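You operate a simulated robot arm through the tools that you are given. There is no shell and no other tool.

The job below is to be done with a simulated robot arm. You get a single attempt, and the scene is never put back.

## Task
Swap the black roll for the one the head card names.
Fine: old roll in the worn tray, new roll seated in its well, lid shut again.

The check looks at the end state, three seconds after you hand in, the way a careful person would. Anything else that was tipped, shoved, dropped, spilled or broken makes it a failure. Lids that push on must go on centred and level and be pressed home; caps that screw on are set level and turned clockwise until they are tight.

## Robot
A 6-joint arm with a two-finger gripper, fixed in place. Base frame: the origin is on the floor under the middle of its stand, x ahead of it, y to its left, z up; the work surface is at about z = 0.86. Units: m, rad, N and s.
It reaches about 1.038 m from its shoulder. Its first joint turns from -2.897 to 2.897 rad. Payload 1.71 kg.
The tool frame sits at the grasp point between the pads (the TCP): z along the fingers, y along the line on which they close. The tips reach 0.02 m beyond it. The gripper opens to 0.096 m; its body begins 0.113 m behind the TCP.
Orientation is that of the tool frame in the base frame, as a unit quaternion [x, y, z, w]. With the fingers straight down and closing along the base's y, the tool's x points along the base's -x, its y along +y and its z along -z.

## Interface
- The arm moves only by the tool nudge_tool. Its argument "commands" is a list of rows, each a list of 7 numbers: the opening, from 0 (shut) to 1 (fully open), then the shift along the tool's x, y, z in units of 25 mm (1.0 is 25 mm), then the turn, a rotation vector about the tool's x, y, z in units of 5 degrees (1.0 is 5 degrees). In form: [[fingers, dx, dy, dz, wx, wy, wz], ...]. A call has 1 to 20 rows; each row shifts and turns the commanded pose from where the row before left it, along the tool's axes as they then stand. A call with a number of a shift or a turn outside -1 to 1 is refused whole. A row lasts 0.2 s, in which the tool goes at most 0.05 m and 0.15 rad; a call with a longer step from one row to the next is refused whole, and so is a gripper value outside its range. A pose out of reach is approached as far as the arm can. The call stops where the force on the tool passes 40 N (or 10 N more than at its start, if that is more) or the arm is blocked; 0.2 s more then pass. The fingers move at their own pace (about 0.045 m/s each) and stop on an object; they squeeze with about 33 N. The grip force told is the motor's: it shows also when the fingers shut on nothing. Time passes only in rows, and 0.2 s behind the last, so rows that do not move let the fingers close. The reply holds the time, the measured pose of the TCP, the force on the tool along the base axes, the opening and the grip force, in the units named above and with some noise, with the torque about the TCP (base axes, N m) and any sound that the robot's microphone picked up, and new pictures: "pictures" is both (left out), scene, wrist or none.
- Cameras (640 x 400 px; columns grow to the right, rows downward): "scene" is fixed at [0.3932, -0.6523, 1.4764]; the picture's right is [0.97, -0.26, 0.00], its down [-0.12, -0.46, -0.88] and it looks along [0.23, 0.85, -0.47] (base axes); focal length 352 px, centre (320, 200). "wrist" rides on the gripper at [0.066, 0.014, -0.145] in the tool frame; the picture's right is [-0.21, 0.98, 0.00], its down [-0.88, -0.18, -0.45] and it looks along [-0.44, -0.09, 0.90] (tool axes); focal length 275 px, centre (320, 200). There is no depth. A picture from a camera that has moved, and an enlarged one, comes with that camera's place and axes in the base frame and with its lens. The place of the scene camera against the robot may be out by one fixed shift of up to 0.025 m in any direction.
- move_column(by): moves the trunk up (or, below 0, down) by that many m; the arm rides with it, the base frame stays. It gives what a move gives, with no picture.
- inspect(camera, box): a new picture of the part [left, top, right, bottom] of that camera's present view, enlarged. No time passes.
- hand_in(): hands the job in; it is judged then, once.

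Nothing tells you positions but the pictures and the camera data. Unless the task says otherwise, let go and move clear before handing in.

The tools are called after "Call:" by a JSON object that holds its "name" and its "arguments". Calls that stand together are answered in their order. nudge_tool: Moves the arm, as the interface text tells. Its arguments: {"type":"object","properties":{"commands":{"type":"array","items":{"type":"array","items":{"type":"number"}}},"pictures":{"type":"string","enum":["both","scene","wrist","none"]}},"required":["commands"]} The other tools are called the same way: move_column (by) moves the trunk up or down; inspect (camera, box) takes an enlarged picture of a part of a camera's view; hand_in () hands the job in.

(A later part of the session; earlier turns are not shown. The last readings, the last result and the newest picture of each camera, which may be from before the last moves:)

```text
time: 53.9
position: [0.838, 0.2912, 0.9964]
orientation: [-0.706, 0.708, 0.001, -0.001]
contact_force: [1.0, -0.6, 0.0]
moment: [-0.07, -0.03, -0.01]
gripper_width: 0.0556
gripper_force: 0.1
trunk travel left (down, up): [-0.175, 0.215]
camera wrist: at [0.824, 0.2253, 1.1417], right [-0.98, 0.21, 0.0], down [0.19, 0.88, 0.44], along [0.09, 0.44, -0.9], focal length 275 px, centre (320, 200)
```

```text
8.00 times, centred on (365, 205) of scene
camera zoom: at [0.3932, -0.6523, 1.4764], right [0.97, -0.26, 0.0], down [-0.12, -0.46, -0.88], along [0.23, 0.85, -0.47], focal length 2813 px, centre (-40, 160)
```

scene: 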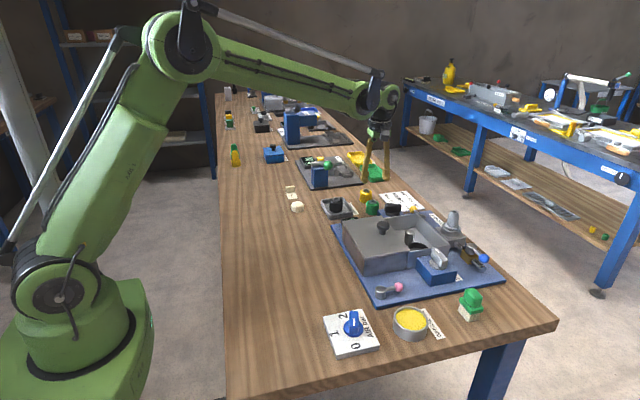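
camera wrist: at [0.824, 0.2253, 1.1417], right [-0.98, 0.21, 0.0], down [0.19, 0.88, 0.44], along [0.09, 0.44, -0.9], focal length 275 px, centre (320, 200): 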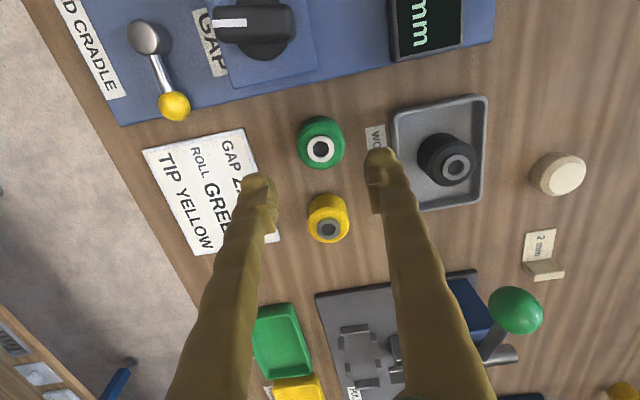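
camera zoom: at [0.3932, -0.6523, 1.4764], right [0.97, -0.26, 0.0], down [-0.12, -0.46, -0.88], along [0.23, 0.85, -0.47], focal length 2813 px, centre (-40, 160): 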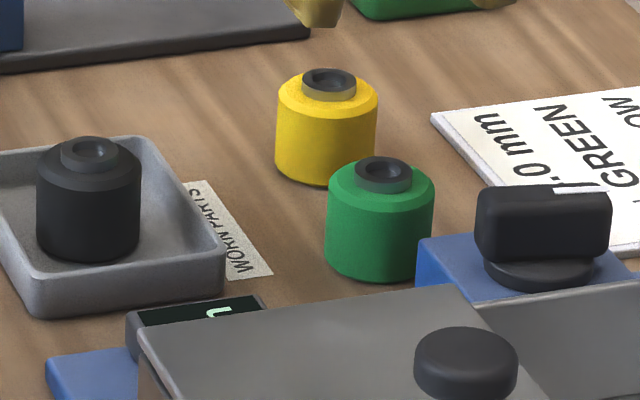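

The green roll is centred under the tool. I'll descend in two stages to TCP z≈0.908, the same relative grip height as before.

Call:
{"name": "nudge_tool", "arguments": {"commands": [[0.58, -0.016, 0.03, 0.7, 0, 0, 0], [0.58, 0, 0, 0.8, 0, 0, 0], [0.58, 0, 0, 0.8, 0, 0, 0], [0.58, 0, 0, 0.5, 0, 0, 0], [0.58, 0, 0, 0, 0, 0, 0]], "pictures": "wrist"}}

Call:
{"name": "inspect", "arguments": {"camera": "wrist", "box": [230, 100, 410, 270]}}

Call:
{"name": "inspect", "arguments": {"camera": "scene", "box": [345, 180, 405, 220]}}

```text
time: 55.1
position: [0.8379, 0.2913, 0.9251]
orientation: [-0.706, 0.708, 0.001, -0.002]
contact_force: [-0.1, 0.2, 0.1]
moment: [-0.03, 0.03, -0.02]
gripper_width: 0.0558
gripper_force: 0.0
trunk travel left (down, up): [-0.175, 0.215]
camera wrist: at [0.8229, 0.2257, 1.0705], right [-0.98, 0.21, 0.0], down [0.19, 0.88, 0.44], along [0.09, 0.44, -0.9], focal length 275 px, centre (320, 200)
```

wrist: 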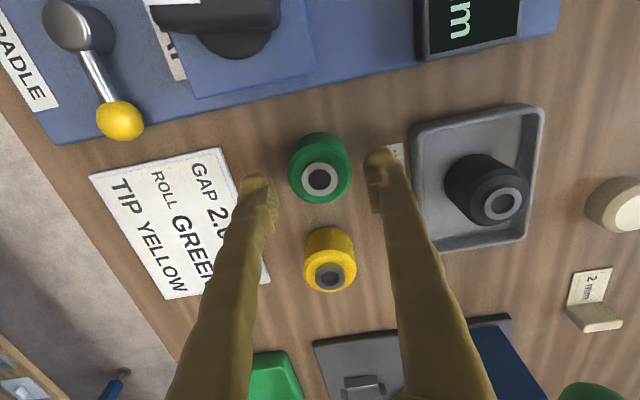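

```text
2.35 times, centred on (320, 185) of wrist
camera zoom: at [0.8229, 0.2257, 1.0705], right [-0.98, 0.21, 0.0], down [0.19, 0.88, 0.44], along [0.09, 0.44, -0.9], focal length 648 px, centre (320, 235)
```

zoom: 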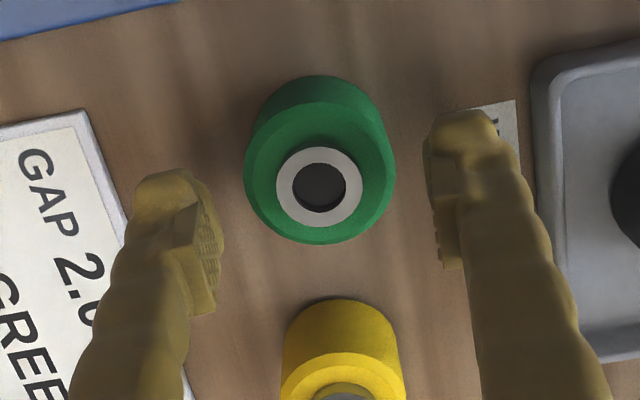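

```text
10.00 times, centred on (375, 200) of scene
camera zoom: at [0.3932, -0.6523, 1.4764], right [0.97, -0.26, 0.0], down [-0.12, -0.46, -0.88], along [0.23, 0.85, -0.47], focal length 3516 px, centre (-230, 200)
```

zoom: 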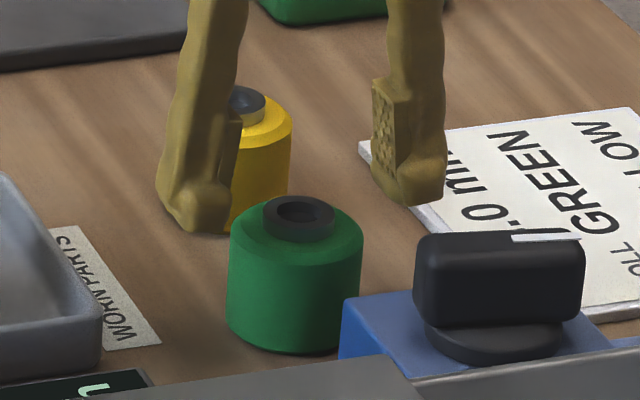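

Everything is aligned, with the green hub top at 0.905. I'll lower to z≈0.910 and close.

Call:
{"name": "nudge_tool", "arguments": {"commands": [[0.58, 0, 0, 0.3, 0, 0, 0], [0.58, 0, 0, 0.2, 0, 0, 0], [0.58, 0, 0, 0.1, 0, 0, 0], [0.58, 0, 0, 0, 0, 0, 0], [0.5, 0, 0, 0, 0, 0, 0], [0.45, 0, 0, 0, 0, 0, 0], [0.4, 0, 0, 0, 0, 0, 0], [0.35, 0, 0, 0, 0, 0, 0], [0.3, 0, 0, 0, 0, 0, 0], [0.3, 0, 0, 0, 0, 0, 0]], "pictures": "wrist"}}

Call:
{"name": "inspect", "arguments": {"camera": "scene", "box": [345, 180, 405, 220]}}

```text
time: 57.3
position: [0.8368, 0.2916, 0.9106]
orientation: [-0.707, 0.707, 0.0, -0.001]
contact_force: [-0.3, 0.5, 0.5]
moment: [0.01, -0.03, -0.03]
gripper_width: 0.042
gripper_force: 32.3
trunk travel left (down, up): [-0.175, 0.215]
camera wrist: at [0.8227, 0.226, 1.0564], right [-0.98, 0.21, 0.0], down [0.19, 0.88, 0.44], along [0.09, 0.44, -0.9], focal length 275 px, centre (320, 200)
```

wrist: 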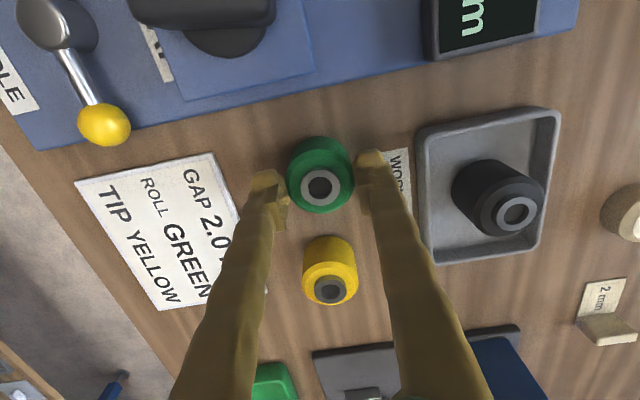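

```text
10.00 times, centred on (375, 200) of scene
camera zoom: at [0.3932, -0.6523, 1.4764], right [0.97, -0.26, 0.0], down [-0.12, -0.46, -0.88], along [0.23, 0.85, -0.47], focal length 3516 px, centre (-230, 200)
```

zoom: 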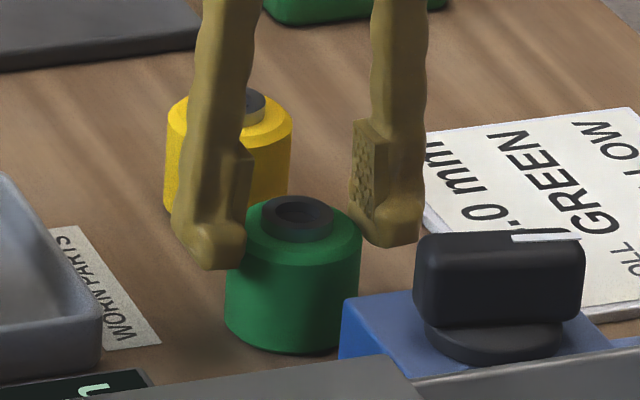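

The green roll is gripped. I'll lift it clear and carry it back over the housing.

Call:
{"name": "nudge_tool", "arguments": {"commands": [[0.3, 0, 0, -0.3, 0, 0, 0], [0.3, 0, 0, -0.7, 0, 0, 0], [0.3, 0, 0, -0.9, 0, 0, 0], [0.3, 0, 0, -0.9, 0, 0, 0], [0.3, 0, 0, -0.9, 0, 0, 0], [0.3, 0, 0, -0.9, 0, 0, 0], [0.3, 0, 0, -0.6, 0, 0, 0], [0.3, 0, 0, 0, 0, 0, 0]], "pictures": "wrist"}}

Call:
{"name": "nudge_tool", "arguments": {"commands": [[0.3, 0.4, -0.04, 0, 0, 0, 0], [0.3, 0.9, -0.08, 0, 0, 0, 0], [0.3, 0.9, -0.08, 0, 0, 0, 0], [0.3, 0.9, -0.08, 0, 0, 0, 0], [0.3, 0.9, -0.08, 0, 0, 0, 0], [0.3, 0.9, -0.08, 0, 0, 0, 0], [0.3, 0.9, -0.08, 0, 0, 0, 0], [0.3, 0.9, -0.08, 0, 0, 0, 0], [0.3, 0.9, -0.08, 0, 0, 0, 0], [0.3, 0.9, -0.08, 0, 0, 0, 0], [0.3, 0.9, -0.08, 0, 0, 0, 0], [0.3, 0.9, -0.08, 0, 0, 0, 0], [0.3, 0.1, -0.03, 0, 0, 0, 0], [0.3, 0, 0, 0, 0, 0, 0]], "pictures": "both"}}

Call:
{"name": "inspect", "arguments": {"camera": "wrist", "box": [250, 70, 390, 220]}}

```text
time: 59.1
position: [0.8399, 0.2928, 1.0408]
orientation: [-0.707, 0.707, 0.001, -0.001]
contact_force: [0.8, 0.9, -0.6]
moment: [0.02, -0.02, 0.03]
gripper_width: 0.0424
gripper_force: 33.0
trunk travel left (down, up): [-0.175, 0.215]
camera wrist: at [0.8257, 0.227, 1.1864], right [-0.98, 0.21, 0.0], down [0.19, 0.88, 0.44], along [0.09, 0.44, -0.9], focal length 275 px, centre (320, 200)
```

wrist: 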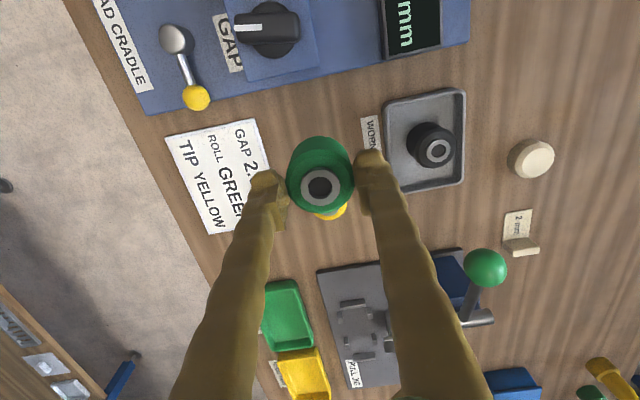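

```text
time: 62.1
position: [0.861, 0.032, 1.0402]
orientation: [-0.706, 0.708, 0.001, -0.001]
contact_force: [-0.4, -0.4, -0.4]
moment: [0.01, 0.0, -0.01]
gripper_width: 0.0424
gripper_force: 33.1
trunk travel left (down, up): [-0.175, 0.215]
camera wrist: at [0.8469, -0.0345, 1.186], right [-0.98, 0.21, 0.0], down [0.19, 0.88, 0.44], along [0.09, 0.44, -0.9], focal length 275 px, centre (320, 200)
```

scene: 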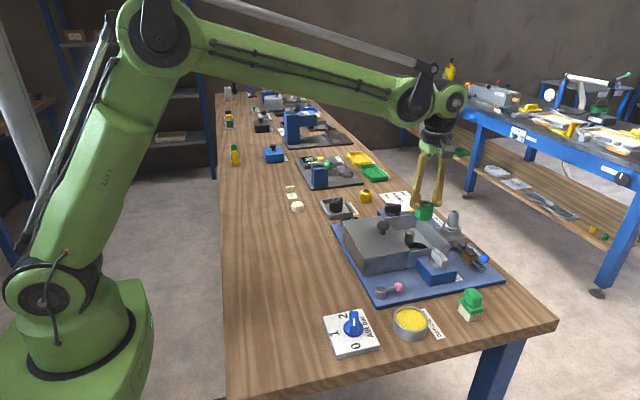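
wrist: 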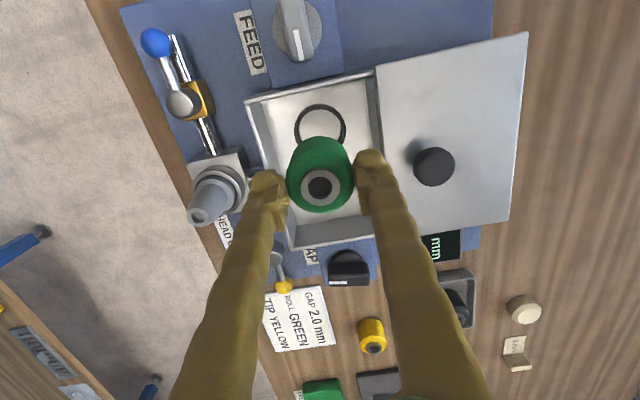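

```text
2.67 times, centred on (320, 145) of wrist
camera zoom: at [0.8469, -0.0345, 1.186], right [-0.98, 0.21, 0.0], down [0.19, 0.88, 0.44], along [0.09, 0.44, -0.9], focal length 734 px, centre (320, 347)
```

zoom: 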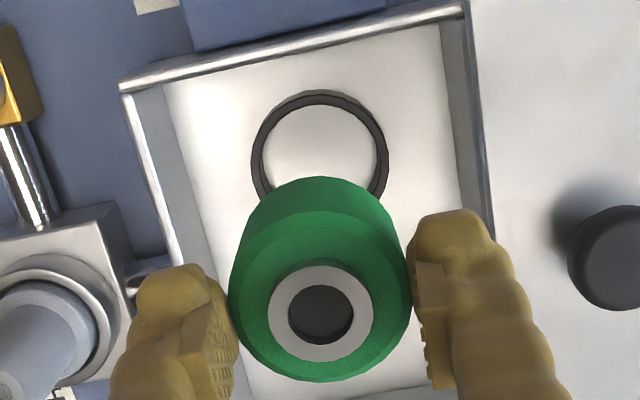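

The roll is lined up with the ring in x, since both are on the image centre column. I'll descend to just above the wall height and check again.

Call:
{"name": "nudge_tool", "arguments": {"commands": [[0.3, 0, 0, 0.6, 0, 0, 0], [0.3, 0, 0, 0.8, 0, 0, 0], [0.3, 0, 0, 0.8, 0, 0, 0], [0.3, 0, 0, 0.2, 0, 0, 0], [0.3, 0, 0, 0, 0, 0, 0]], "pictures": "wrist"}}

Call:
{"name": "inspect", "arguments": {"camera": "wrist", "box": [250, 100, 390, 240]}}

Call:
{"name": "inspect", "arguments": {"camera": "scene", "box": [390, 205, 450, 255]}}

```text
time: 63.3
position: [0.8608, 0.0331, 0.9812]
orientation: [-0.706, 0.708, 0.002, -0.001]
contact_force: [-0.2, 0.1, -1.3]
moment: [-0.01, 0.01, -0.01]
gripper_width: 0.0421
gripper_force: 33.3
trunk travel left (down, up): [-0.175, 0.215]
camera wrist: at [0.847, -0.0334, 1.127], right [-0.98, 0.21, 0.0], down [0.19, 0.88, 0.44], along [0.09, 0.44, -0.9], focal length 275 px, centre (320, 200)
```

wrist: 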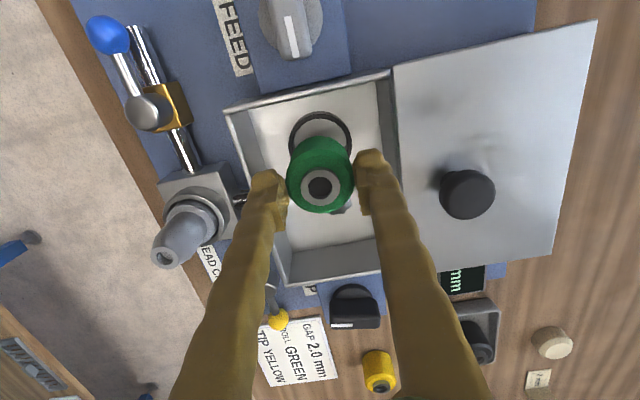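

```text
2.86 times, centred on (320, 170) of wrist
camera zoom: at [0.847, -0.0334, 1.127], right [-0.98, 0.21, 0.0], down [0.19, 0.88, 0.44], along [0.09, 0.44, -0.9], focal length 786 px, centre (320, 286)
```

zoom: 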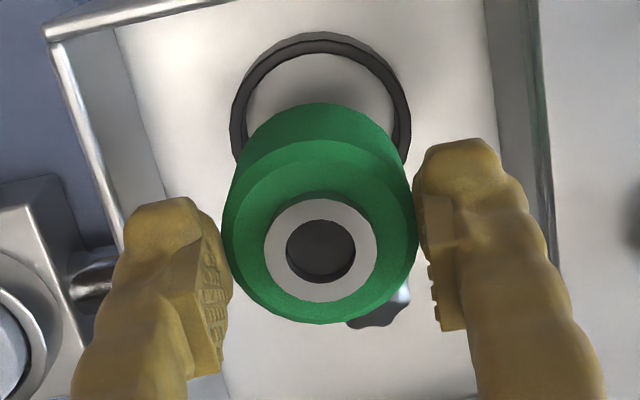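

```text
8.00 times, centred on (420, 230) of scene
camera zoom: at [0.3932, -0.6523, 1.4764], right [0.97, -0.26, 0.0], down [-0.12, -0.46, -0.88], along [0.23, 0.85, -0.47], focal length 2813 px, centre (-480, -40)
```

zoom: 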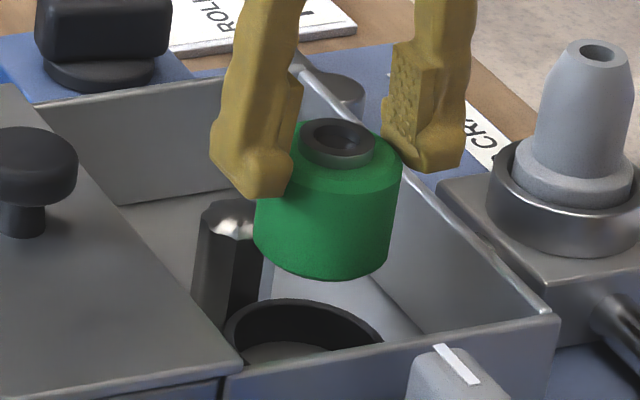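

The cup is well visible now. I'll enlarge it to measure its rim and centre before lowering the roll into it.

Call:
{"name": "inspect", "arguments": {"camera": "scene", "box": [412, 228, 442, 250]}}

Call:
{"name": "inspect", "arguments": {"camera": "wrist", "box": [280, 100, 360, 160]}}

```text
16.00 times, centred on (427, 239) of scene
camera zoom: at [0.3932, -0.6523, 1.4764], right [0.97, -0.26, 0.0], down [-0.12, -0.46, -0.88], along [0.23, 0.85, -0.47], focal length 5626 px, centre (-1392, -424)
```

zoom: 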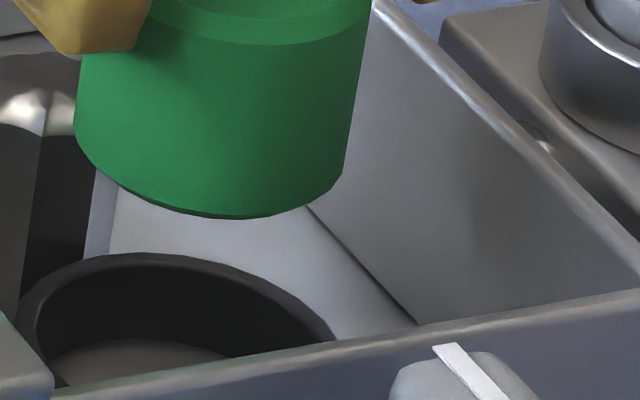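

```text
6.67 times, centred on (320, 130) of wrist
camera zoom: at [0.847, -0.0334, 1.127], right [-0.98, 0.21, 0.0], down [0.19, 0.88, 0.44], along [0.09, 0.44, -0.9], focal length 1835 px, centre (320, 667)
```

zoom: 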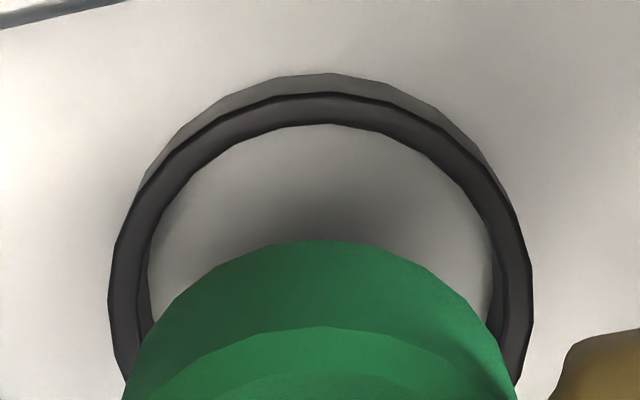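

The measurements agree: rim at z≈0.8945, cup centre at (0.8603, 0.0306), and the roll about 1 mm off in +x and +y. I'll correct that and lower until the roll is just above the rim.

Call:
{"name": "nudge_tool", "arguments": {"commands": [[0.3, 0.045, 0.028, 0.4, 0, 0, 0], [0.3, 0, 0, 0.5, 0, 0, 0], [0.3, 0, 0, 0.35, 0, 0, 0], [0.3, 0, 0, 0, 0, 0, 0]], "pictures": "wrist"}}

Call:
{"name": "inspect", "arguments": {"camera": "scene", "box": [405, 220, 441, 250]}}

Call:
{"name": "inspect", "arguments": {"camera": "wrist", "box": [270, 100, 370, 220]}}

```text
time: 64.3
position: [0.8601, 0.0316, 0.9512]
orientation: [-0.706, 0.708, 0.001, -0.001]
contact_force: [0.0, 0.3, -2.1]
moment: [0.01, 0.05, 0.02]
gripper_width: 0.0421
gripper_force: 33.0
trunk travel left (down, up): [-0.175, 0.215]
camera wrist: at [0.8464, -0.0342, 1.0954], right [-0.98, 0.21, 0.0], down [0.19, 0.88, 0.44], along [0.09, 0.44, -0.9], focal length 275 px, centre (320, 200)
```

wrist: 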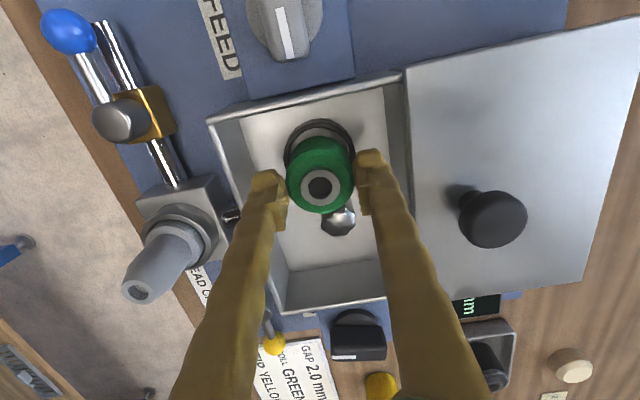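

```text
13.33 times, centred on (423, 235) of scene
camera zoom: at [0.3932, -0.6523, 1.4764], right [0.97, -0.26, 0.0], down [-0.12, -0.46, -0.88], along [0.23, 0.85, -0.47], focal length 4689 px, centre (-1053, -267)
```

zoom: 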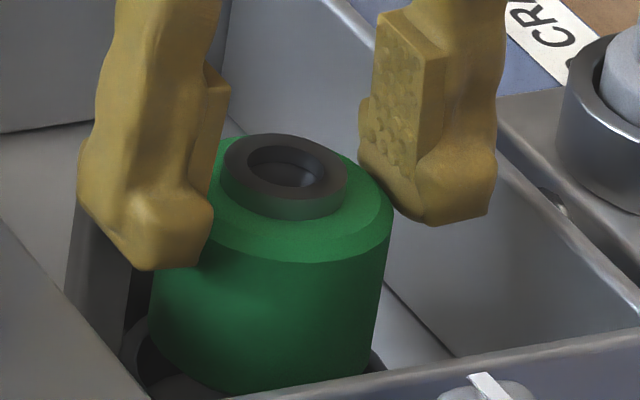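

```text
3.33 times, centred on (320, 160) of wrist
camera zoom: at [0.8464, -0.0342, 1.0954], right [-0.98, 0.21, 0.0], down [0.19, 0.88, 0.44], along [0.09, 0.44, -0.9], focal length 918 px, centre (320, 333)
```

zoom: 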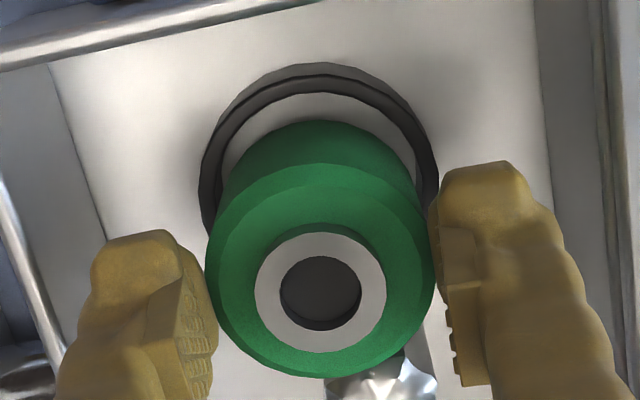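

The roll bottom sits about 1–2 mm towards +y relative to the cup. I'll correct by 1.2 mm and lower it into the cup in small steps.

Call:
{"name": "nudge_tool", "arguments": {"commands": [[0.3, 0.05, 0, 0, 0, 0, 0], [0.3, 0, 0, 0.15, 0, 0, 0], [0.3, 0, 0, 0.15, 0, 0, 0], [0.3, 0, 0, 0.15, 0, 0, 0], [0.3, 0, 0, 0, 0, 0, 0]], "pictures": "wrist"}}

Call:
{"name": "inspect", "arguments": {"camera": "wrist", "box": [270, 100, 370, 220]}}

Call:
{"name": "inspect", "arguments": {"camera": "scene", "box": [405, 220, 441, 250]}}

```text
time: 65.5
position: [0.8606, 0.029, 0.9378]
orientation: [-0.706, 0.708, 0.001, -0.001]
contact_force: [-0.4, -1.0, -0.6]
moment: [0.01, 0.01, 0.01]
gripper_width: 0.0422
gripper_force: 32.9
trunk travel left (down, up): [-0.175, 0.215]
camera wrist: at [0.8461, -0.0361, 1.0844], right [-0.98, 0.21, 0.0], down [0.19, 0.88, 0.44], along [0.09, 0.44, -0.9], focal length 275 px, centre (320, 200)
```

wrist: 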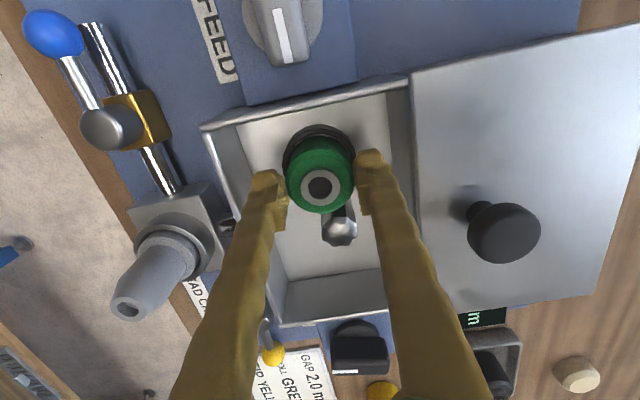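

```text
3.33 times, centred on (320, 160) of wrist
camera zoom: at [0.8461, -0.0361, 1.0844], right [-0.98, 0.21, 0.0], down [0.19, 0.88, 0.44], along [0.09, 0.44, -0.9], focal length 918 px, centre (320, 333)
```

zoom: 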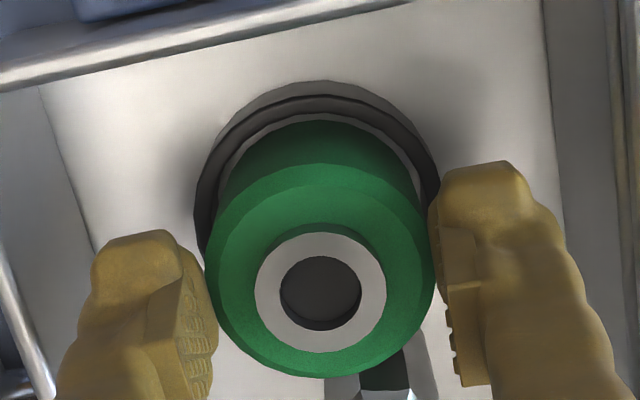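

```text
13.33 times, centred on (423, 235) of scene
camera zoom: at [0.3932, -0.6523, 1.4764], right [0.97, -0.26, 0.0], down [-0.12, -0.46, -0.88], along [0.23, 0.85, -0.47], focal length 4689 px, centre (-1053, -267)
```

zoom: 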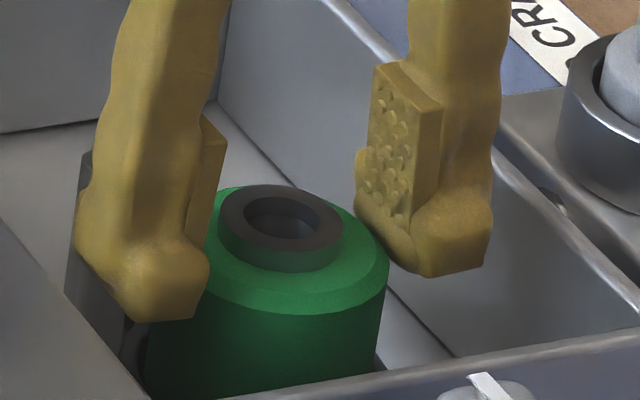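

The roll is entering the cup without contact. I'll continue down gently.

Call:
{"name": "nudge_tool", "arguments": {"commands": [[0.3, 0, 0, 0.1, 0, 0, 0], [0.3, 0, 0, 0.1, 0, 0, 0], [0.3, 0, 0, 0.08, 0, 0, 0], [0.3, 0, 0, 0, 0, 0, 0]], "pictures": "none"}}

```text
time: 66.5
position: [0.8599, 0.0294, 0.93]
orientation: [-0.707, 0.707, 0.002, -0.001]
contact_force: [0.6, -0.1, -1.4]
moment: [-0.01, 0.02, 0.0]
gripper_width: 0.0422
gripper_force: 32.8
trunk travel left (down, up): [-0.175, 0.215]
```

Call:
{"name": "nudge_tool", "arguments": {"commands": [[0.3, 0, 0, 0.05, 0, 0, 0], [0.3, 0, 0, 0.05, 0, 0, 0], [0.3, 0, 0, 0, 0, 0, 0]], "pictures": "none"}}

Call:
{"name": "inspect", "arguments": {"camera": "wrist", "box": [270, 100, 370, 220]}}

```text
time: 67.3
position: [0.8591, 0.0294, 0.928]
orientation: [-0.706, 0.708, 0.001, -0.002]
contact_force: [2.6, 1.2, 4.4]
moment: [0.04, -0.07, -0.01]
gripper_width: 0.042
gripper_force: 33.4
trunk travel left (down, up): [-0.175, 0.215]
```

```text
3.33 times, centred on (320, 160) of wrist
camera zoom: at [0.8461, -0.036, 1.0744], right [-0.98, 0.21, 0.0], down [0.19, 0.88, 0.44], along [0.09, 0.44, -0.9], focal length 918 px, centre (320, 333)
```

zoom: 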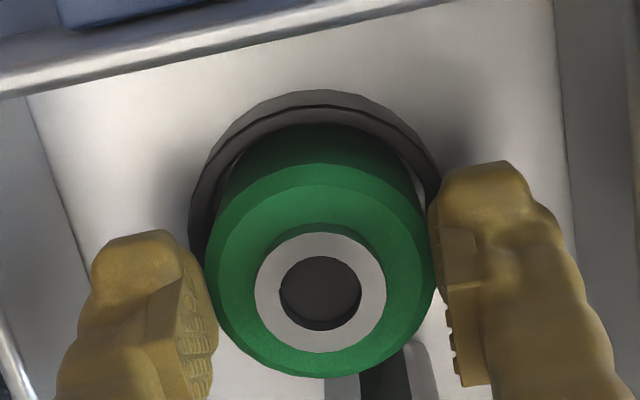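

Contact came at TCP z≈0.928, as predicted for a seated roll. I'll press a hair further to confirm, then release.

Call:
{"name": "nudge_tool", "arguments": {"commands": [[0.3, 0, 0, 0.04, 0, 0, 0], [0.3, 0, 0, 0, 0, 0, 0]], "pictures": "none"}}

Call:
{"name": "inspect", "arguments": {"camera": "scene", "box": [390, 215, 440, 255]}}

```text
time: 67.9
position: [0.86, 0.0304, 0.9291]
orientation: [-0.707, 0.708, 0.001, -0.001]
contact_force: [9.7, 1.9, 20.4]
moment: [0.07, -0.28, 0.01]
gripper_width: 0.0422
gripper_force: 32.9
trunk travel left (down, up): [-0.175, 0.215]
```

```text
10.00 times, centred on (415, 235) of scene
camera zoom: at [0.3932, -0.6523, 1.4764], right [0.97, -0.26, 0.0], down [-0.12, -0.46, -0.88], along [0.23, 0.85, -0.47], focal length 3516 px, centre (-630, -150)
```

zoom: 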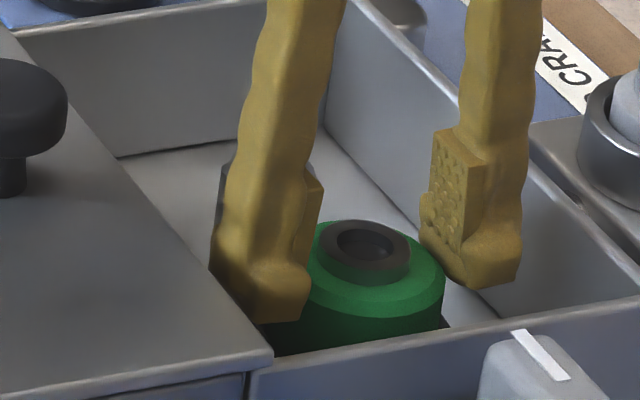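

The green hub sits at the same image position the black one had, so it is seated. I'll relieve, open and rise.

Call:
{"name": "nudge_tool", "arguments": {"commands": [[0.3, 0, 0, -0.06, 0, 0, 0], [0.45, 0, 0, 0, 0, 0, 0], [0.5, 0, 0, 0, 0, 0, 0], [0.55, 0, 0, 0, 0, 0, 0], [0.55, 0, 0, 0, 0, 0, 0], [0.55, 0, 0, -0.2, 0, 0, 0], [0.55, 0, 0, 0, 0, 0, 0]], "pictures": "wrist"}}

Call:
{"name": "inspect", "arguments": {"camera": "scene", "box": [390, 215, 440, 255]}}

Call:
{"name": "inspect", "arguments": {"camera": "wrist", "box": [270, 100, 370, 220]}}

```text
time: 69.5
position: [0.8597, 0.0295, 0.9345]
orientation: [-0.707, 0.707, 0.002, -0.002]
contact_force: [-0.6, 0.2, 0.2]
moment: [0.0, -0.02, 0.0]
gripper_width: 0.0526
gripper_force: 0.2
trunk travel left (down, up): [-0.175, 0.215]
camera wrist: at [0.8456, -0.0365, 1.0794], right [-0.98, 0.21, 0.0], down [0.19, 0.88, 0.44], along [0.09, 0.44, -0.9], focal length 275 px, centre (320, 200)
```

wrist: 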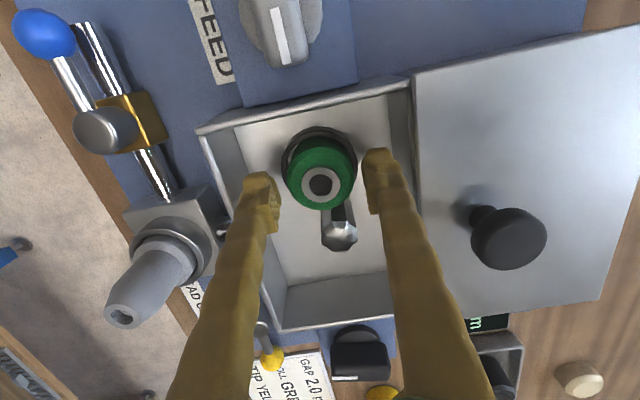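

```text
10.00 times, centred on (415, 235) of scene
camera zoom: at [0.3932, -0.6523, 1.4764], right [0.97, -0.26, 0.0], down [-0.12, -0.46, -0.88], along [0.23, 0.85, -0.47], focal length 3516 px, centre (-630, -150)
```

zoom: 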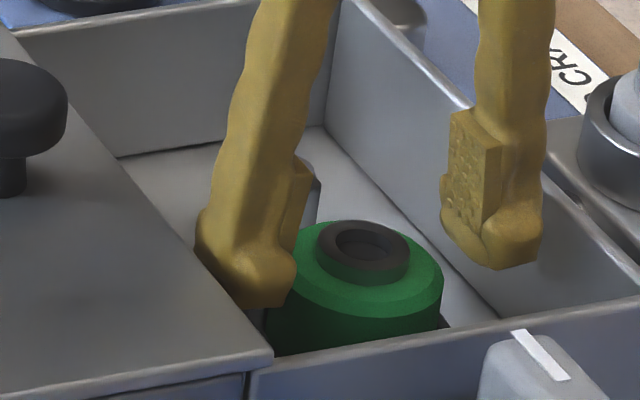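

```text
3.33 times, centred on (320, 160) of wrist
camera zoom: at [0.8456, -0.0365, 1.0794], right [-0.98, 0.21, 0.0], down [0.19, 0.88, 0.44], along [0.09, 0.44, -0.9], focal length 918 px, centre (320, 333)
```

zoom: 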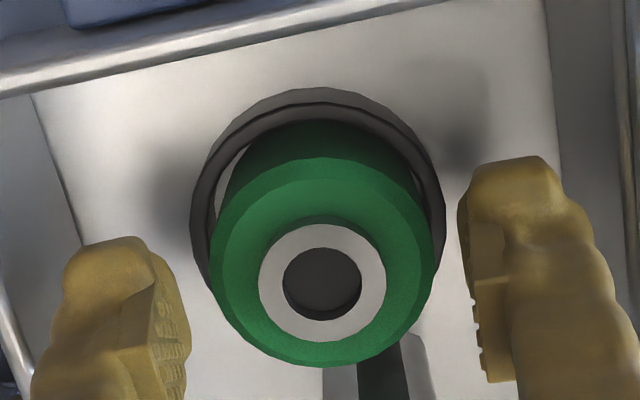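

The green roll stands level in its cup. Next I'll rise and go over the lid knob at about (0.763, 0.065).

Call:
{"name": "nudge_tool", "arguments": {"commands": [[0.55, 0, 0, -0.4, 0, 0, 0], [0.55, 0, 0, -0.8, 0, 0, 0], [0.55, 0, 0, -0.9, 0, 0, 0], [0.55, 0, 0, -0.9, 0, 0, 0], [0.6, 0, 0, -0.5, 0, 0, 0], [0.7, -0.28, 0.77, 0, 0, 0, 0], [0.7, -0.28, 0.77, 0, 0, 0, 0], [0.7, -0.28, 0.77, 0, 0, 0, 0], [0.7, -0.28, 0.77, 0, 0, 0, 0], [0.7, -0.28, 0.77, 0, 0, 0, 0], [0.7, 0, 0, 0, 0, 0, 0]], "pictures": "both"}}

Call:
{"name": "inspect", "arguments": {"camera": "wrist", "box": [220, 60, 420, 240]}}

Call:
{"name": "inspect", "arguments": {"camera": "scene", "box": [340, 190, 480, 280]}}

```text
time: 71.9
position: [0.7653, 0.0654, 1.0233]
orientation: [-0.706, 0.708, 0.001, -0.002]
contact_force: [-0.4, -0.5, 0.1]
moment: [0.01, -0.01, -0.03]
gripper_width: 0.0672
gripper_force: 0.1
trunk travel left (down, up): [-0.175, 0.215]
camera wrist: at [0.7508, -0.0004, 1.1685], right [-0.98, 0.21, 0.0], down [0.19, 0.88, 0.44], along [0.09, 0.44, -0.9], focal length 275 px, centre (320, 200)
```

scene: 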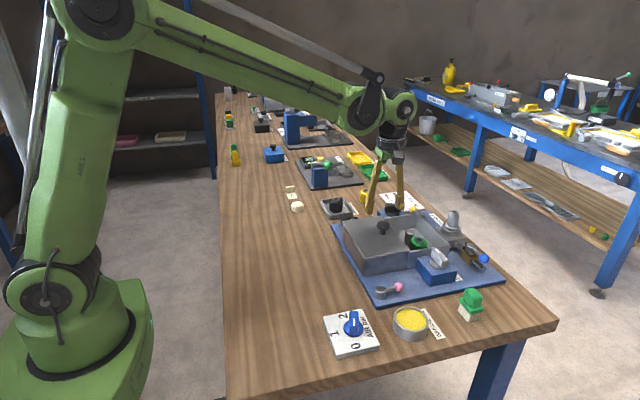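
wrist: 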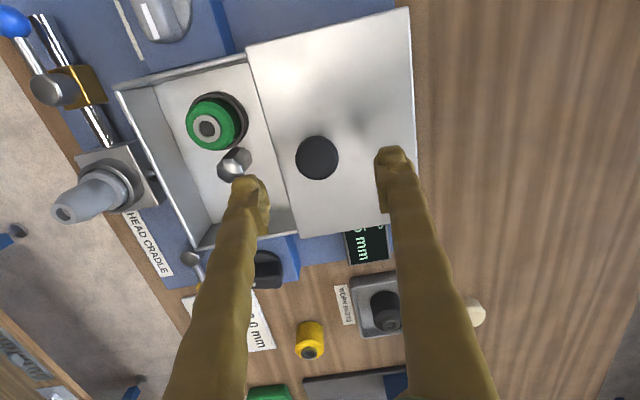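

```text
2.22 times, centred on (320, 150) of wrist
camera zoom: at [0.7508, -0.0004, 1.1685], right [-0.98, 0.21, 0.0], down [0.19, 0.88, 0.44], along [0.09, 0.44, -0.9], focal length 612 px, centre (320, 311)
```

zoom: 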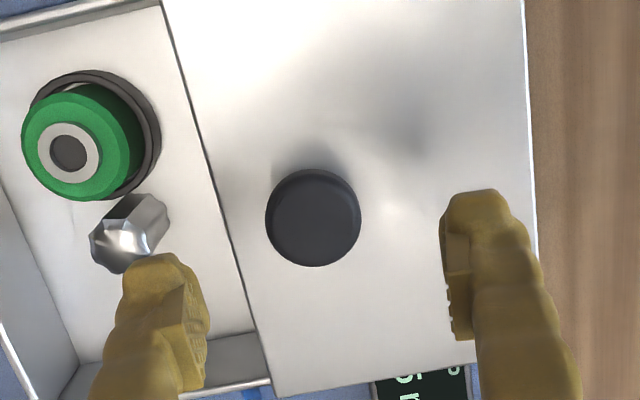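

```text
4.44 times, centred on (410, 235) of scene
camera zoom: at [0.3932, -0.6523, 1.4764], right [0.97, -0.26, 0.0], down [-0.12, -0.46, -0.88], along [0.23, 0.85, -0.47], focal length 1563 px, centre (-80, 44)
```

zoom: 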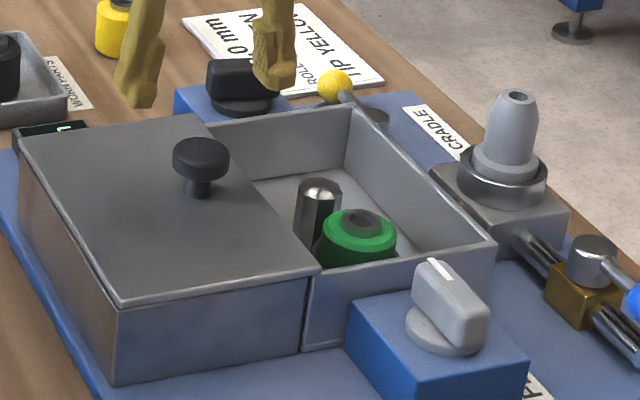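

The knob is nearly centred. I'll make a small correction, descend to z≈0.962 and grip it.

Call:
{"name": "nudge_tool", "arguments": {"commands": [[0.7, 0.07, -0.07, 0.7, 0, 0, 0], [0.7, 0, 0, 0.8, 0, 0, 0], [0.7, 0, 0, 0.6, 0, 0, 0], [0.7, 0, 0, 0.33, 0, 0, 0], [0.7, 0, 0, 0, 0, 0, 0]], "pictures": "wrist"}}

Call:
{"name": "inspect", "arguments": {"camera": "scene", "box": [350, 185, 440, 255]}}

```text
time: 73.1
position: [0.7658, 0.0638, 0.9618]
orientation: [-0.706, 0.708, 0.002, -0.001]
contact_force: [0.8, -0.7, 0.5]
moment: [0.01, -0.01, 0.01]
gripper_width: 0.067
gripper_force: 0.1
trunk travel left (down, up): [-0.175, 0.215]
camera wrist: at [0.7513, -0.0025, 1.1074], right [-0.98, 0.21, 0.0], down [0.19, 0.88, 0.44], along [0.09, 0.44, -0.9], focal length 275 px, centre (320, 200)
```

wrist: 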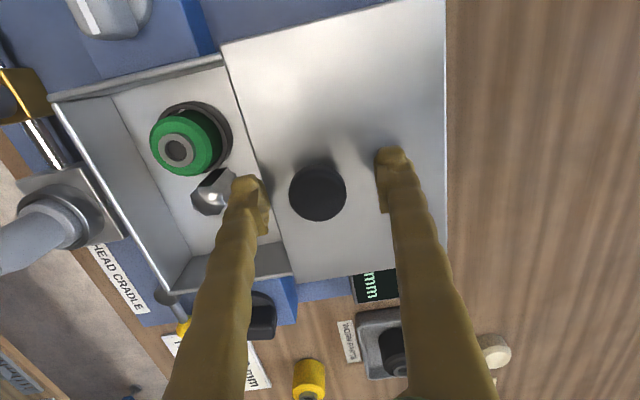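

```text
5.71 times, centred on (395, 220) of scene
camera zoom: at [0.3932, -0.6523, 1.4764], right [0.97, -0.26, 0.0], down [-0.12, -0.46, -0.88], along [0.23, 0.85, -0.47], focal length 2009 px, centre (-109, 86)
```

zoom: 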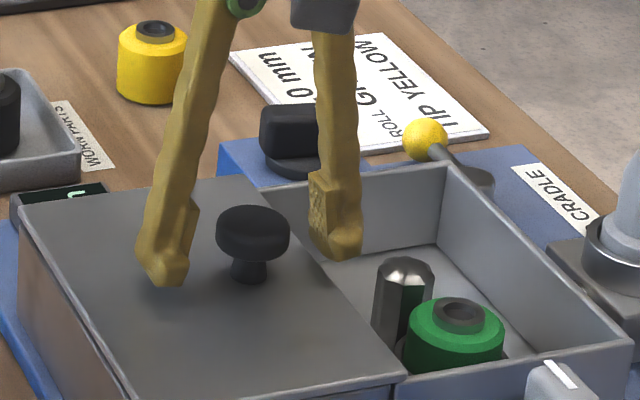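

The fingers straddle the knob. I'll close and start sliding the lid towards +x.

Call:
{"name": "nudge_tool", "arguments": {"commands": [[0.5, 0, 0, 0, 0, 0, 0], [0.35, 0, 0, 0, 0, 0, 0], [0.25, 0, 0, 0, 0, 0, 0], [0.2, 0, 0, 0, 0, 0, 0], [0.2, 0, 0, 0, 0, 0, 0], [0.2, 0, 0, 0, 0, 0, 0]], "pictures": "none"}}

Call:
{"name": "nudge_tool", "arguments": {"commands": [[0.2, 0, -0.3, 0, 0, 0, 0], [0.2, 0, -0.4, 0, 0, 0, 0], [0.2, 0, -0.4, 0, 0, 0, 0], [0.2, 0, 0, 0, 0, 0, 0]], "pictures": "wrist"}}

```text
time: 74.5
position: [0.7652, 0.0634, 0.9613]
orientation: [-0.707, 0.708, 0.002, -0.002]
contact_force: [26.7, 1.2, 10.1]
moment: [0.0, -0.21, -0.04]
gripper_width: 0.0301
gripper_force: 34.5
trunk travel left (down, up): [-0.175, 0.215]
```

```text
time: 75.5
position: [0.7925, 0.0633, 0.9614]
orientation: [0.707, -0.707, -0.002, 0.001]
contact_force: [-0.3, 0.6, -4.4]
moment: [-0.07, 0.04, 0.0]
gripper_width: 0.0302
gripper_force: 35.2
trunk travel left (down, up): [-0.175, 0.215]
camera wrist: at [0.7791, -0.0026, 1.1073], right [-0.98, 0.21, 0.0], down [0.19, 0.88, 0.44], along [0.09, 0.44, -0.9], focal length 275 px, centre (320, 200)
```

wrist: 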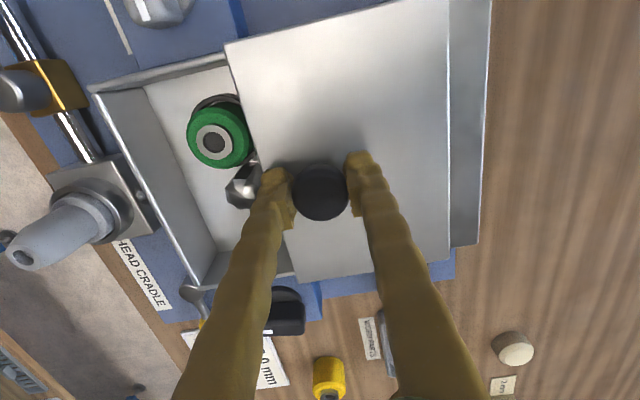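

The lid slides freely. I'll continue over the roll, watching for any snag.

Call:
{"name": "nudge_tool", "arguments": {"commands": [[0.2, 0, -0.4, 0, 0, 0, 0], [0.2, 0, -0.4, 0, 0, 0, 0], [0.2, 0, -0.4, 0, 0, 0, 0], [0.2, 0, 0, 0, 0, 0, 0]], "pictures": "none"}}

Call:
{"name": "nudge_tool", "arguments": {"commands": [[0.2, 0, -0.4, 0, 0, 0, 0], [0.2, 0, -0.4, 0, 0, 0, 0], [0.2, 0, -0.4, 0, 0, 0, 0], [0.2, 0, -0.4, 0, 0, 0, 0], [0.2, 0, 0, 0, 0, 0, 0]], "pictures": "both"}}

```text
time: 76.5
position: [0.8235, 0.0628, 0.9618]
orientation: [0.708, -0.707, -0.001, 0.002]
contact_force: [0.0, 5.7, -0.4]
moment: [0.14, 0.04, -0.01]
gripper_width: 0.0299
gripper_force: 35.5
trunk travel left (down, up): [-0.175, 0.215]
```

```text
time: 77.7
position: [0.8623, 0.0635, 0.9607]
orientation: [-0.707, 0.707, 0.001, -0.001]
contact_force: [1.1, -0.9, 9.4]
moment: [-0.26, -0.02, 0.01]
gripper_width: 0.0302
gripper_force: 35.1
trunk travel left (down, up): [-0.175, 0.215]
camera wrist: at [0.8486, -0.0026, 1.1073], right [-0.98, 0.21, 0.0], down [0.19, 0.88, 0.44], along [0.09, 0.44, -0.9], focal length 275 px, centre (320, 200)
```

scene: 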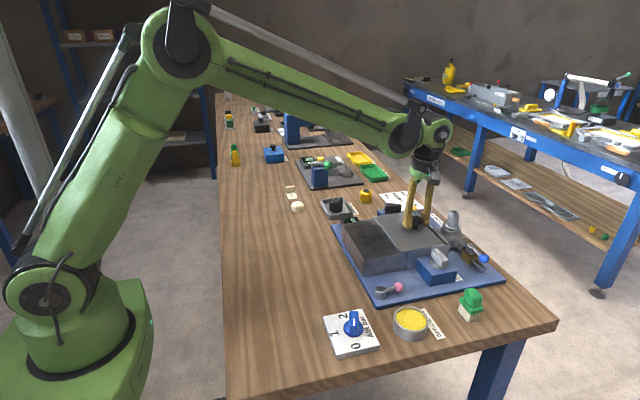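
wrist: 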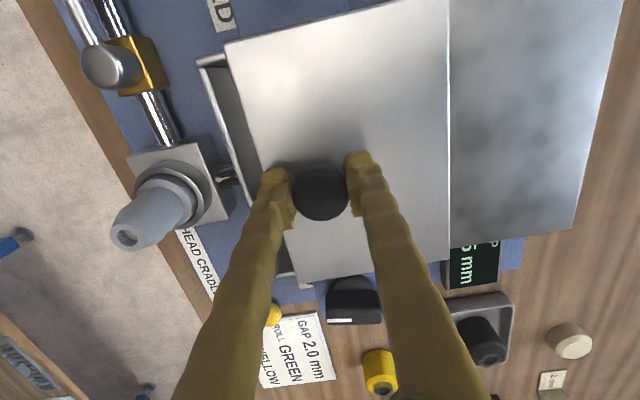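

About 20 mm are left. I'll finish the closing in smaller steps until it meets its stop.

Call:
{"name": "nudge_tool", "arguments": {"commands": [[0.2, 0, -0.3, -0.02, 0, 0, 0], [0.2, 0, -0.2, 0, 0, 0, 0], [0.2, 0, -0.1, 0, 0, 0, 0], [0.2, 0, 0, 0, 0, 0, 0]], "pictures": "none"}}

Call:
{"name": "nudge_tool", "arguments": {"commands": [[0.2, 0, -0.08, 0, 0, 0, 0], [0.2, 0, -0.08, 0, 0, 0, 0], [0.2, 0, 0, 0, 0, 0, 0]], "pictures": "wrist"}}

```text
time: 78.7
position: [0.878, 0.0624, 0.9623]
orientation: [-0.707, 0.707, 0.001, -0.001]
contact_force: [-0.2, 3.8, -1.7]
moment: [0.15, 0.02, 0.0]
gripper_width: 0.0304
gripper_force: 34.9
trunk travel left (down, up): [-0.175, 0.215]
```

```text
time: 79.5
position: [0.8831, 0.063, 0.9619]
orientation: [0.707, -0.707, -0.001, 0.001]
contact_force: [-0.7, 8.4, -6.6]
moment: [0.13, 0.05, -0.04]
gripper_width: 0.0303
gripper_force: 34.9
trunk travel left (down, up): [-0.175, 0.215]
camera wrist: at [0.8691, -0.0026, 1.1073], right [-0.98, 0.21, 0.0], down [0.19, 0.88, 0.44], along [0.09, 0.44, -0.9], focal length 275 px, centre (320, 200)
```

wrist: 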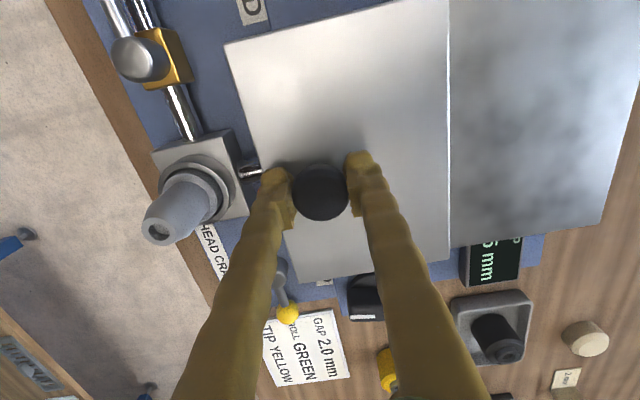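

Call:
{"name": "nudge_tool", "arguments": {"commands": [[0.2, -0.03, -0.05, 0, 0, 0, 0], [0.2, 0, -0.05, 0, 0, 0, 0], [0.2, 0, 0, 0, 0, 0, 0]], "pictures": "none"}}

Call:
{"name": "inspect", "arguments": {"camera": "scene", "box": [340, 190, 480, 280]}}

```text
time: 80.3
position: [0.8841, 0.0635, 0.9614]
orientation: [-0.707, 0.708, 0.002, -0.001]
contact_force: [-0.4, 3.2, -2.6]
moment: [-0.14, 0.03, 0.02]
gripper_width: 0.0302
gripper_force: 35.5
trunk travel left (down, up): [-0.175, 0.215]
```

```text
4.44 times, centred on (410, 235) of scene
camera zoom: at [0.3932, -0.6523, 1.4764], right [0.97, -0.26, 0.0], down [-0.12, -0.46, -0.88], along [0.23, 0.85, -0.47], focal length 1563 px, centre (-80, 44)
```

zoom: 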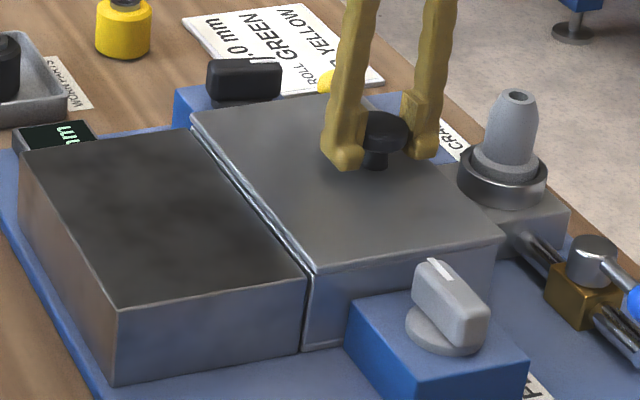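

Call:
{"name": "inspect", "arguments": {"camera": "scene", "box": [335, 195, 435, 285]}}

Call:
{"name": "nudge_tool", "arguments": {"commands": [[0.2, 0, -0.06, 0, 0, 0, 0], [0.2, 0, -0.06, 0, 0, 0, 0], [0.2, 0, 0, 0, 0, 0, 0]], "pictures": "none"}}

```text
4.44 times, centred on (385, 240) of scene
camera zoom: at [0.3932, -0.6523, 1.4764], right [0.97, -0.26, 0.0], down [-0.12, -0.46, -0.88], along [0.23, 0.85, -0.47], focal length 1563 px, centre (31, 22)
```

zoom: 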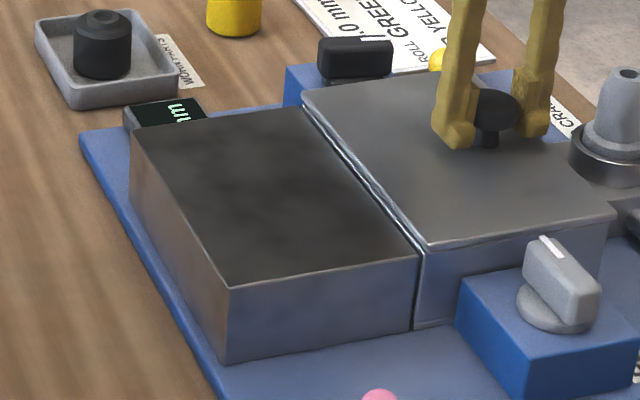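

```text
time: 81.1
position: [0.8719, 0.0634, 0.9734]
orientation: [-0.706, 0.708, -0.003, 0.003]
contact_force: [-3.5, 0.9, -13.0]
moment: [-0.05, 0.87, 0.01]
gripper_width: 0.0316
gripper_force: 34.7
trunk travel left (down, up): [-0.175, 0.215]
stopped in row 3: the force on the tool passed its limit at 42 N (the readings are from after the stop); the commanded pose is now the measured one
```

The lid matched its original closed position, and the extra push met the stop, after which the grip slipped upwards. I'll check the lid's state before releasing.

Call:
{"name": "inspect", "arguments": {"camera": "scene", "box": [335, 195, 435, 285]}}

Call:
{"name": "inspect", "arguments": {"camera": "wrist", "box": [200, 0, 480, 280]}}

```text
4.44 times, centred on (385, 240) of scene
camera zoom: at [0.3932, -0.6523, 1.4764], right [0.97, -0.26, 0.0], down [-0.12, -0.46, -0.88], along [0.23, 0.85, -0.47], focal length 1563 px, centre (31, 22)
```

zoom: 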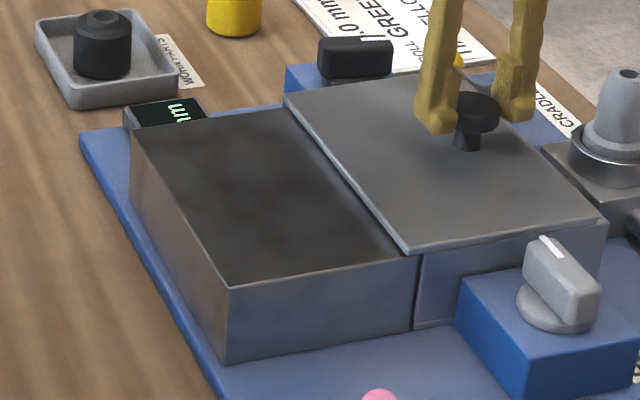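

```text
1.43 times, centred on (340, 140) of wrist
camera zoom: at [0.8567, -0.0022, 1.1194], right [-0.98, 0.21, -0.01], down [0.18, 0.88, 0.45], along [0.1, 0.43, -0.9], focal length 393 px, centre (291, 286)
```

zoom: 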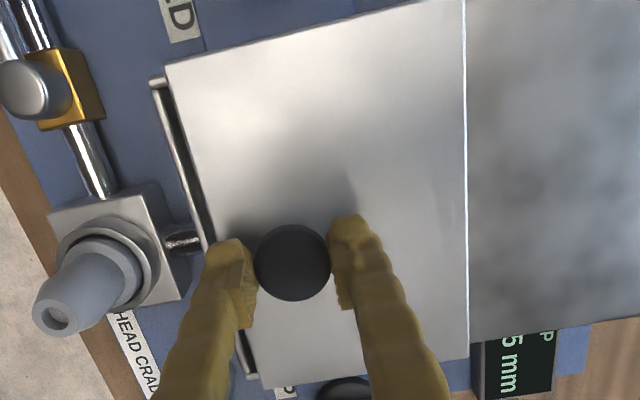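

The lid sprang back about 10 mm when the arm recoiled while gripping. I'll open the fingers slightly around the knob, straighten, and push the lid home with the finger only, without gripping.

Call:
{"name": "nudge_tool", "arguments": {"commands": [[0.3, 0, 0, 0, 0, 0, 0], [0.38, 0, 0, 0, 0, 0, 0], [0.45, 0, 0, 0, 0, 0, 0], [0.45, 0, 0, 0, -0.097, 0, 0], [0.45, 0, 0, 0.24, 0, 0, 0], [0.45, 0, 0, 0.2, 0, 0, 0], [0.45, 0, 0, 0, 0, 0, 0]], "pictures": "wrist"}}

Call:
{"name": "inspect", "arguments": {"camera": "scene", "box": [335, 195, 435, 285]}}

```text
time: 82.7
position: [0.8718, 0.0645, 0.9629]
orientation: [-0.707, 0.707, 0.0, 0.0]
contact_force: [0.7, -0.2, 0.5]
moment: [0.01, -0.02, -0.01]
gripper_width: 0.043
gripper_force: 0.1
trunk travel left (down, up): [-0.175, 0.215]
camera wrist: at [0.8573, -0.0018, 1.1083], right [-0.98, 0.21, 0.0], down [0.19, 0.88, 0.44], along [0.09, 0.43, -0.9], focal length 275 px, centre (320, 200)
```

wrist: 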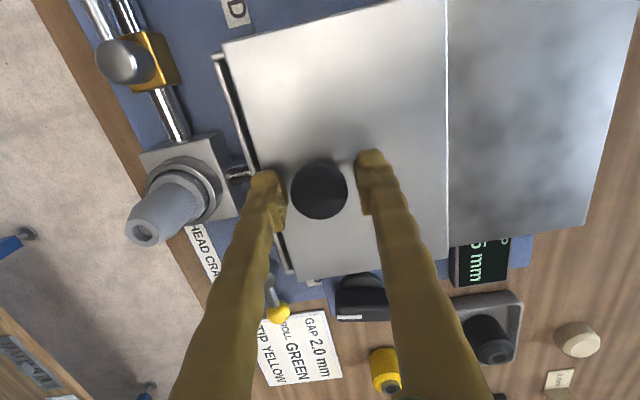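

```text
4.44 times, centred on (385, 240) of scene
camera zoom: at [0.3932, -0.6523, 1.4764], right [0.97, -0.26, 0.0], down [-0.12, -0.46, -0.88], along [0.23, 0.85, -0.47], focal length 1563 px, centre (31, 22)
```

zoom: 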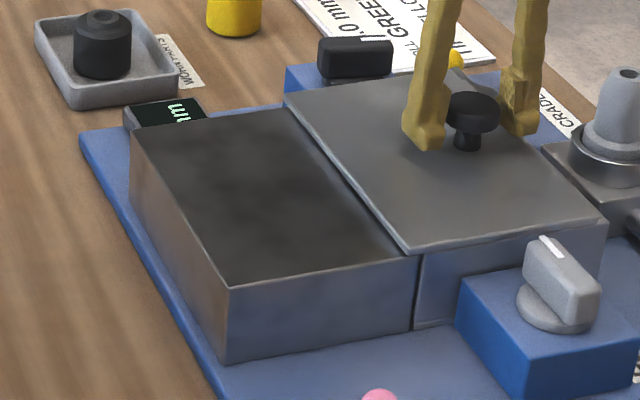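

Call:
{"name": "nudge_tool", "arguments": {"commands": [[0.45, 0, -0.25, 0, 0, 0, 0], [0.45, 0, -0.2, 0, 0, 0, 0], [0.45, 0, -0.12, 0, 0, 0, 0], [0.45, 0, 0, 0, 0, 0, 0]], "pictures": "none"}}

Call:
{"name": "inspect", "arguments": {"camera": "scene", "box": [335, 195, 435, 285]}}

```text
time: 83.7
position: [0.8858, 0.0637, 0.962]
orientation: [-0.706, 0.708, 0.0, 0.0]
contact_force: [-1.0, 0.2, 0.0]
moment: [0.02, 0.0, 0.0]
gripper_width: 0.0438
gripper_force: 0.8
trunk travel left (down, up): [-0.175, 0.215]
```

```text
4.44 times, centred on (385, 240) of scene
camera zoom: at [0.3932, -0.6523, 1.4764], right [0.97, -0.26, 0.0], down [-0.12, -0.46, -0.88], along [0.23, 0.85, -0.47], focal length 1563 px, centre (31, 22)
```

zoom: 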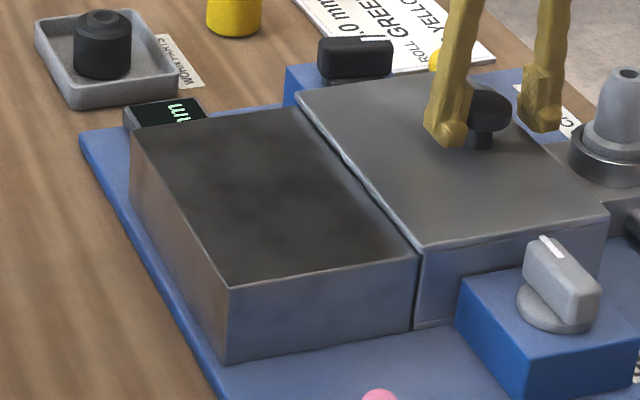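

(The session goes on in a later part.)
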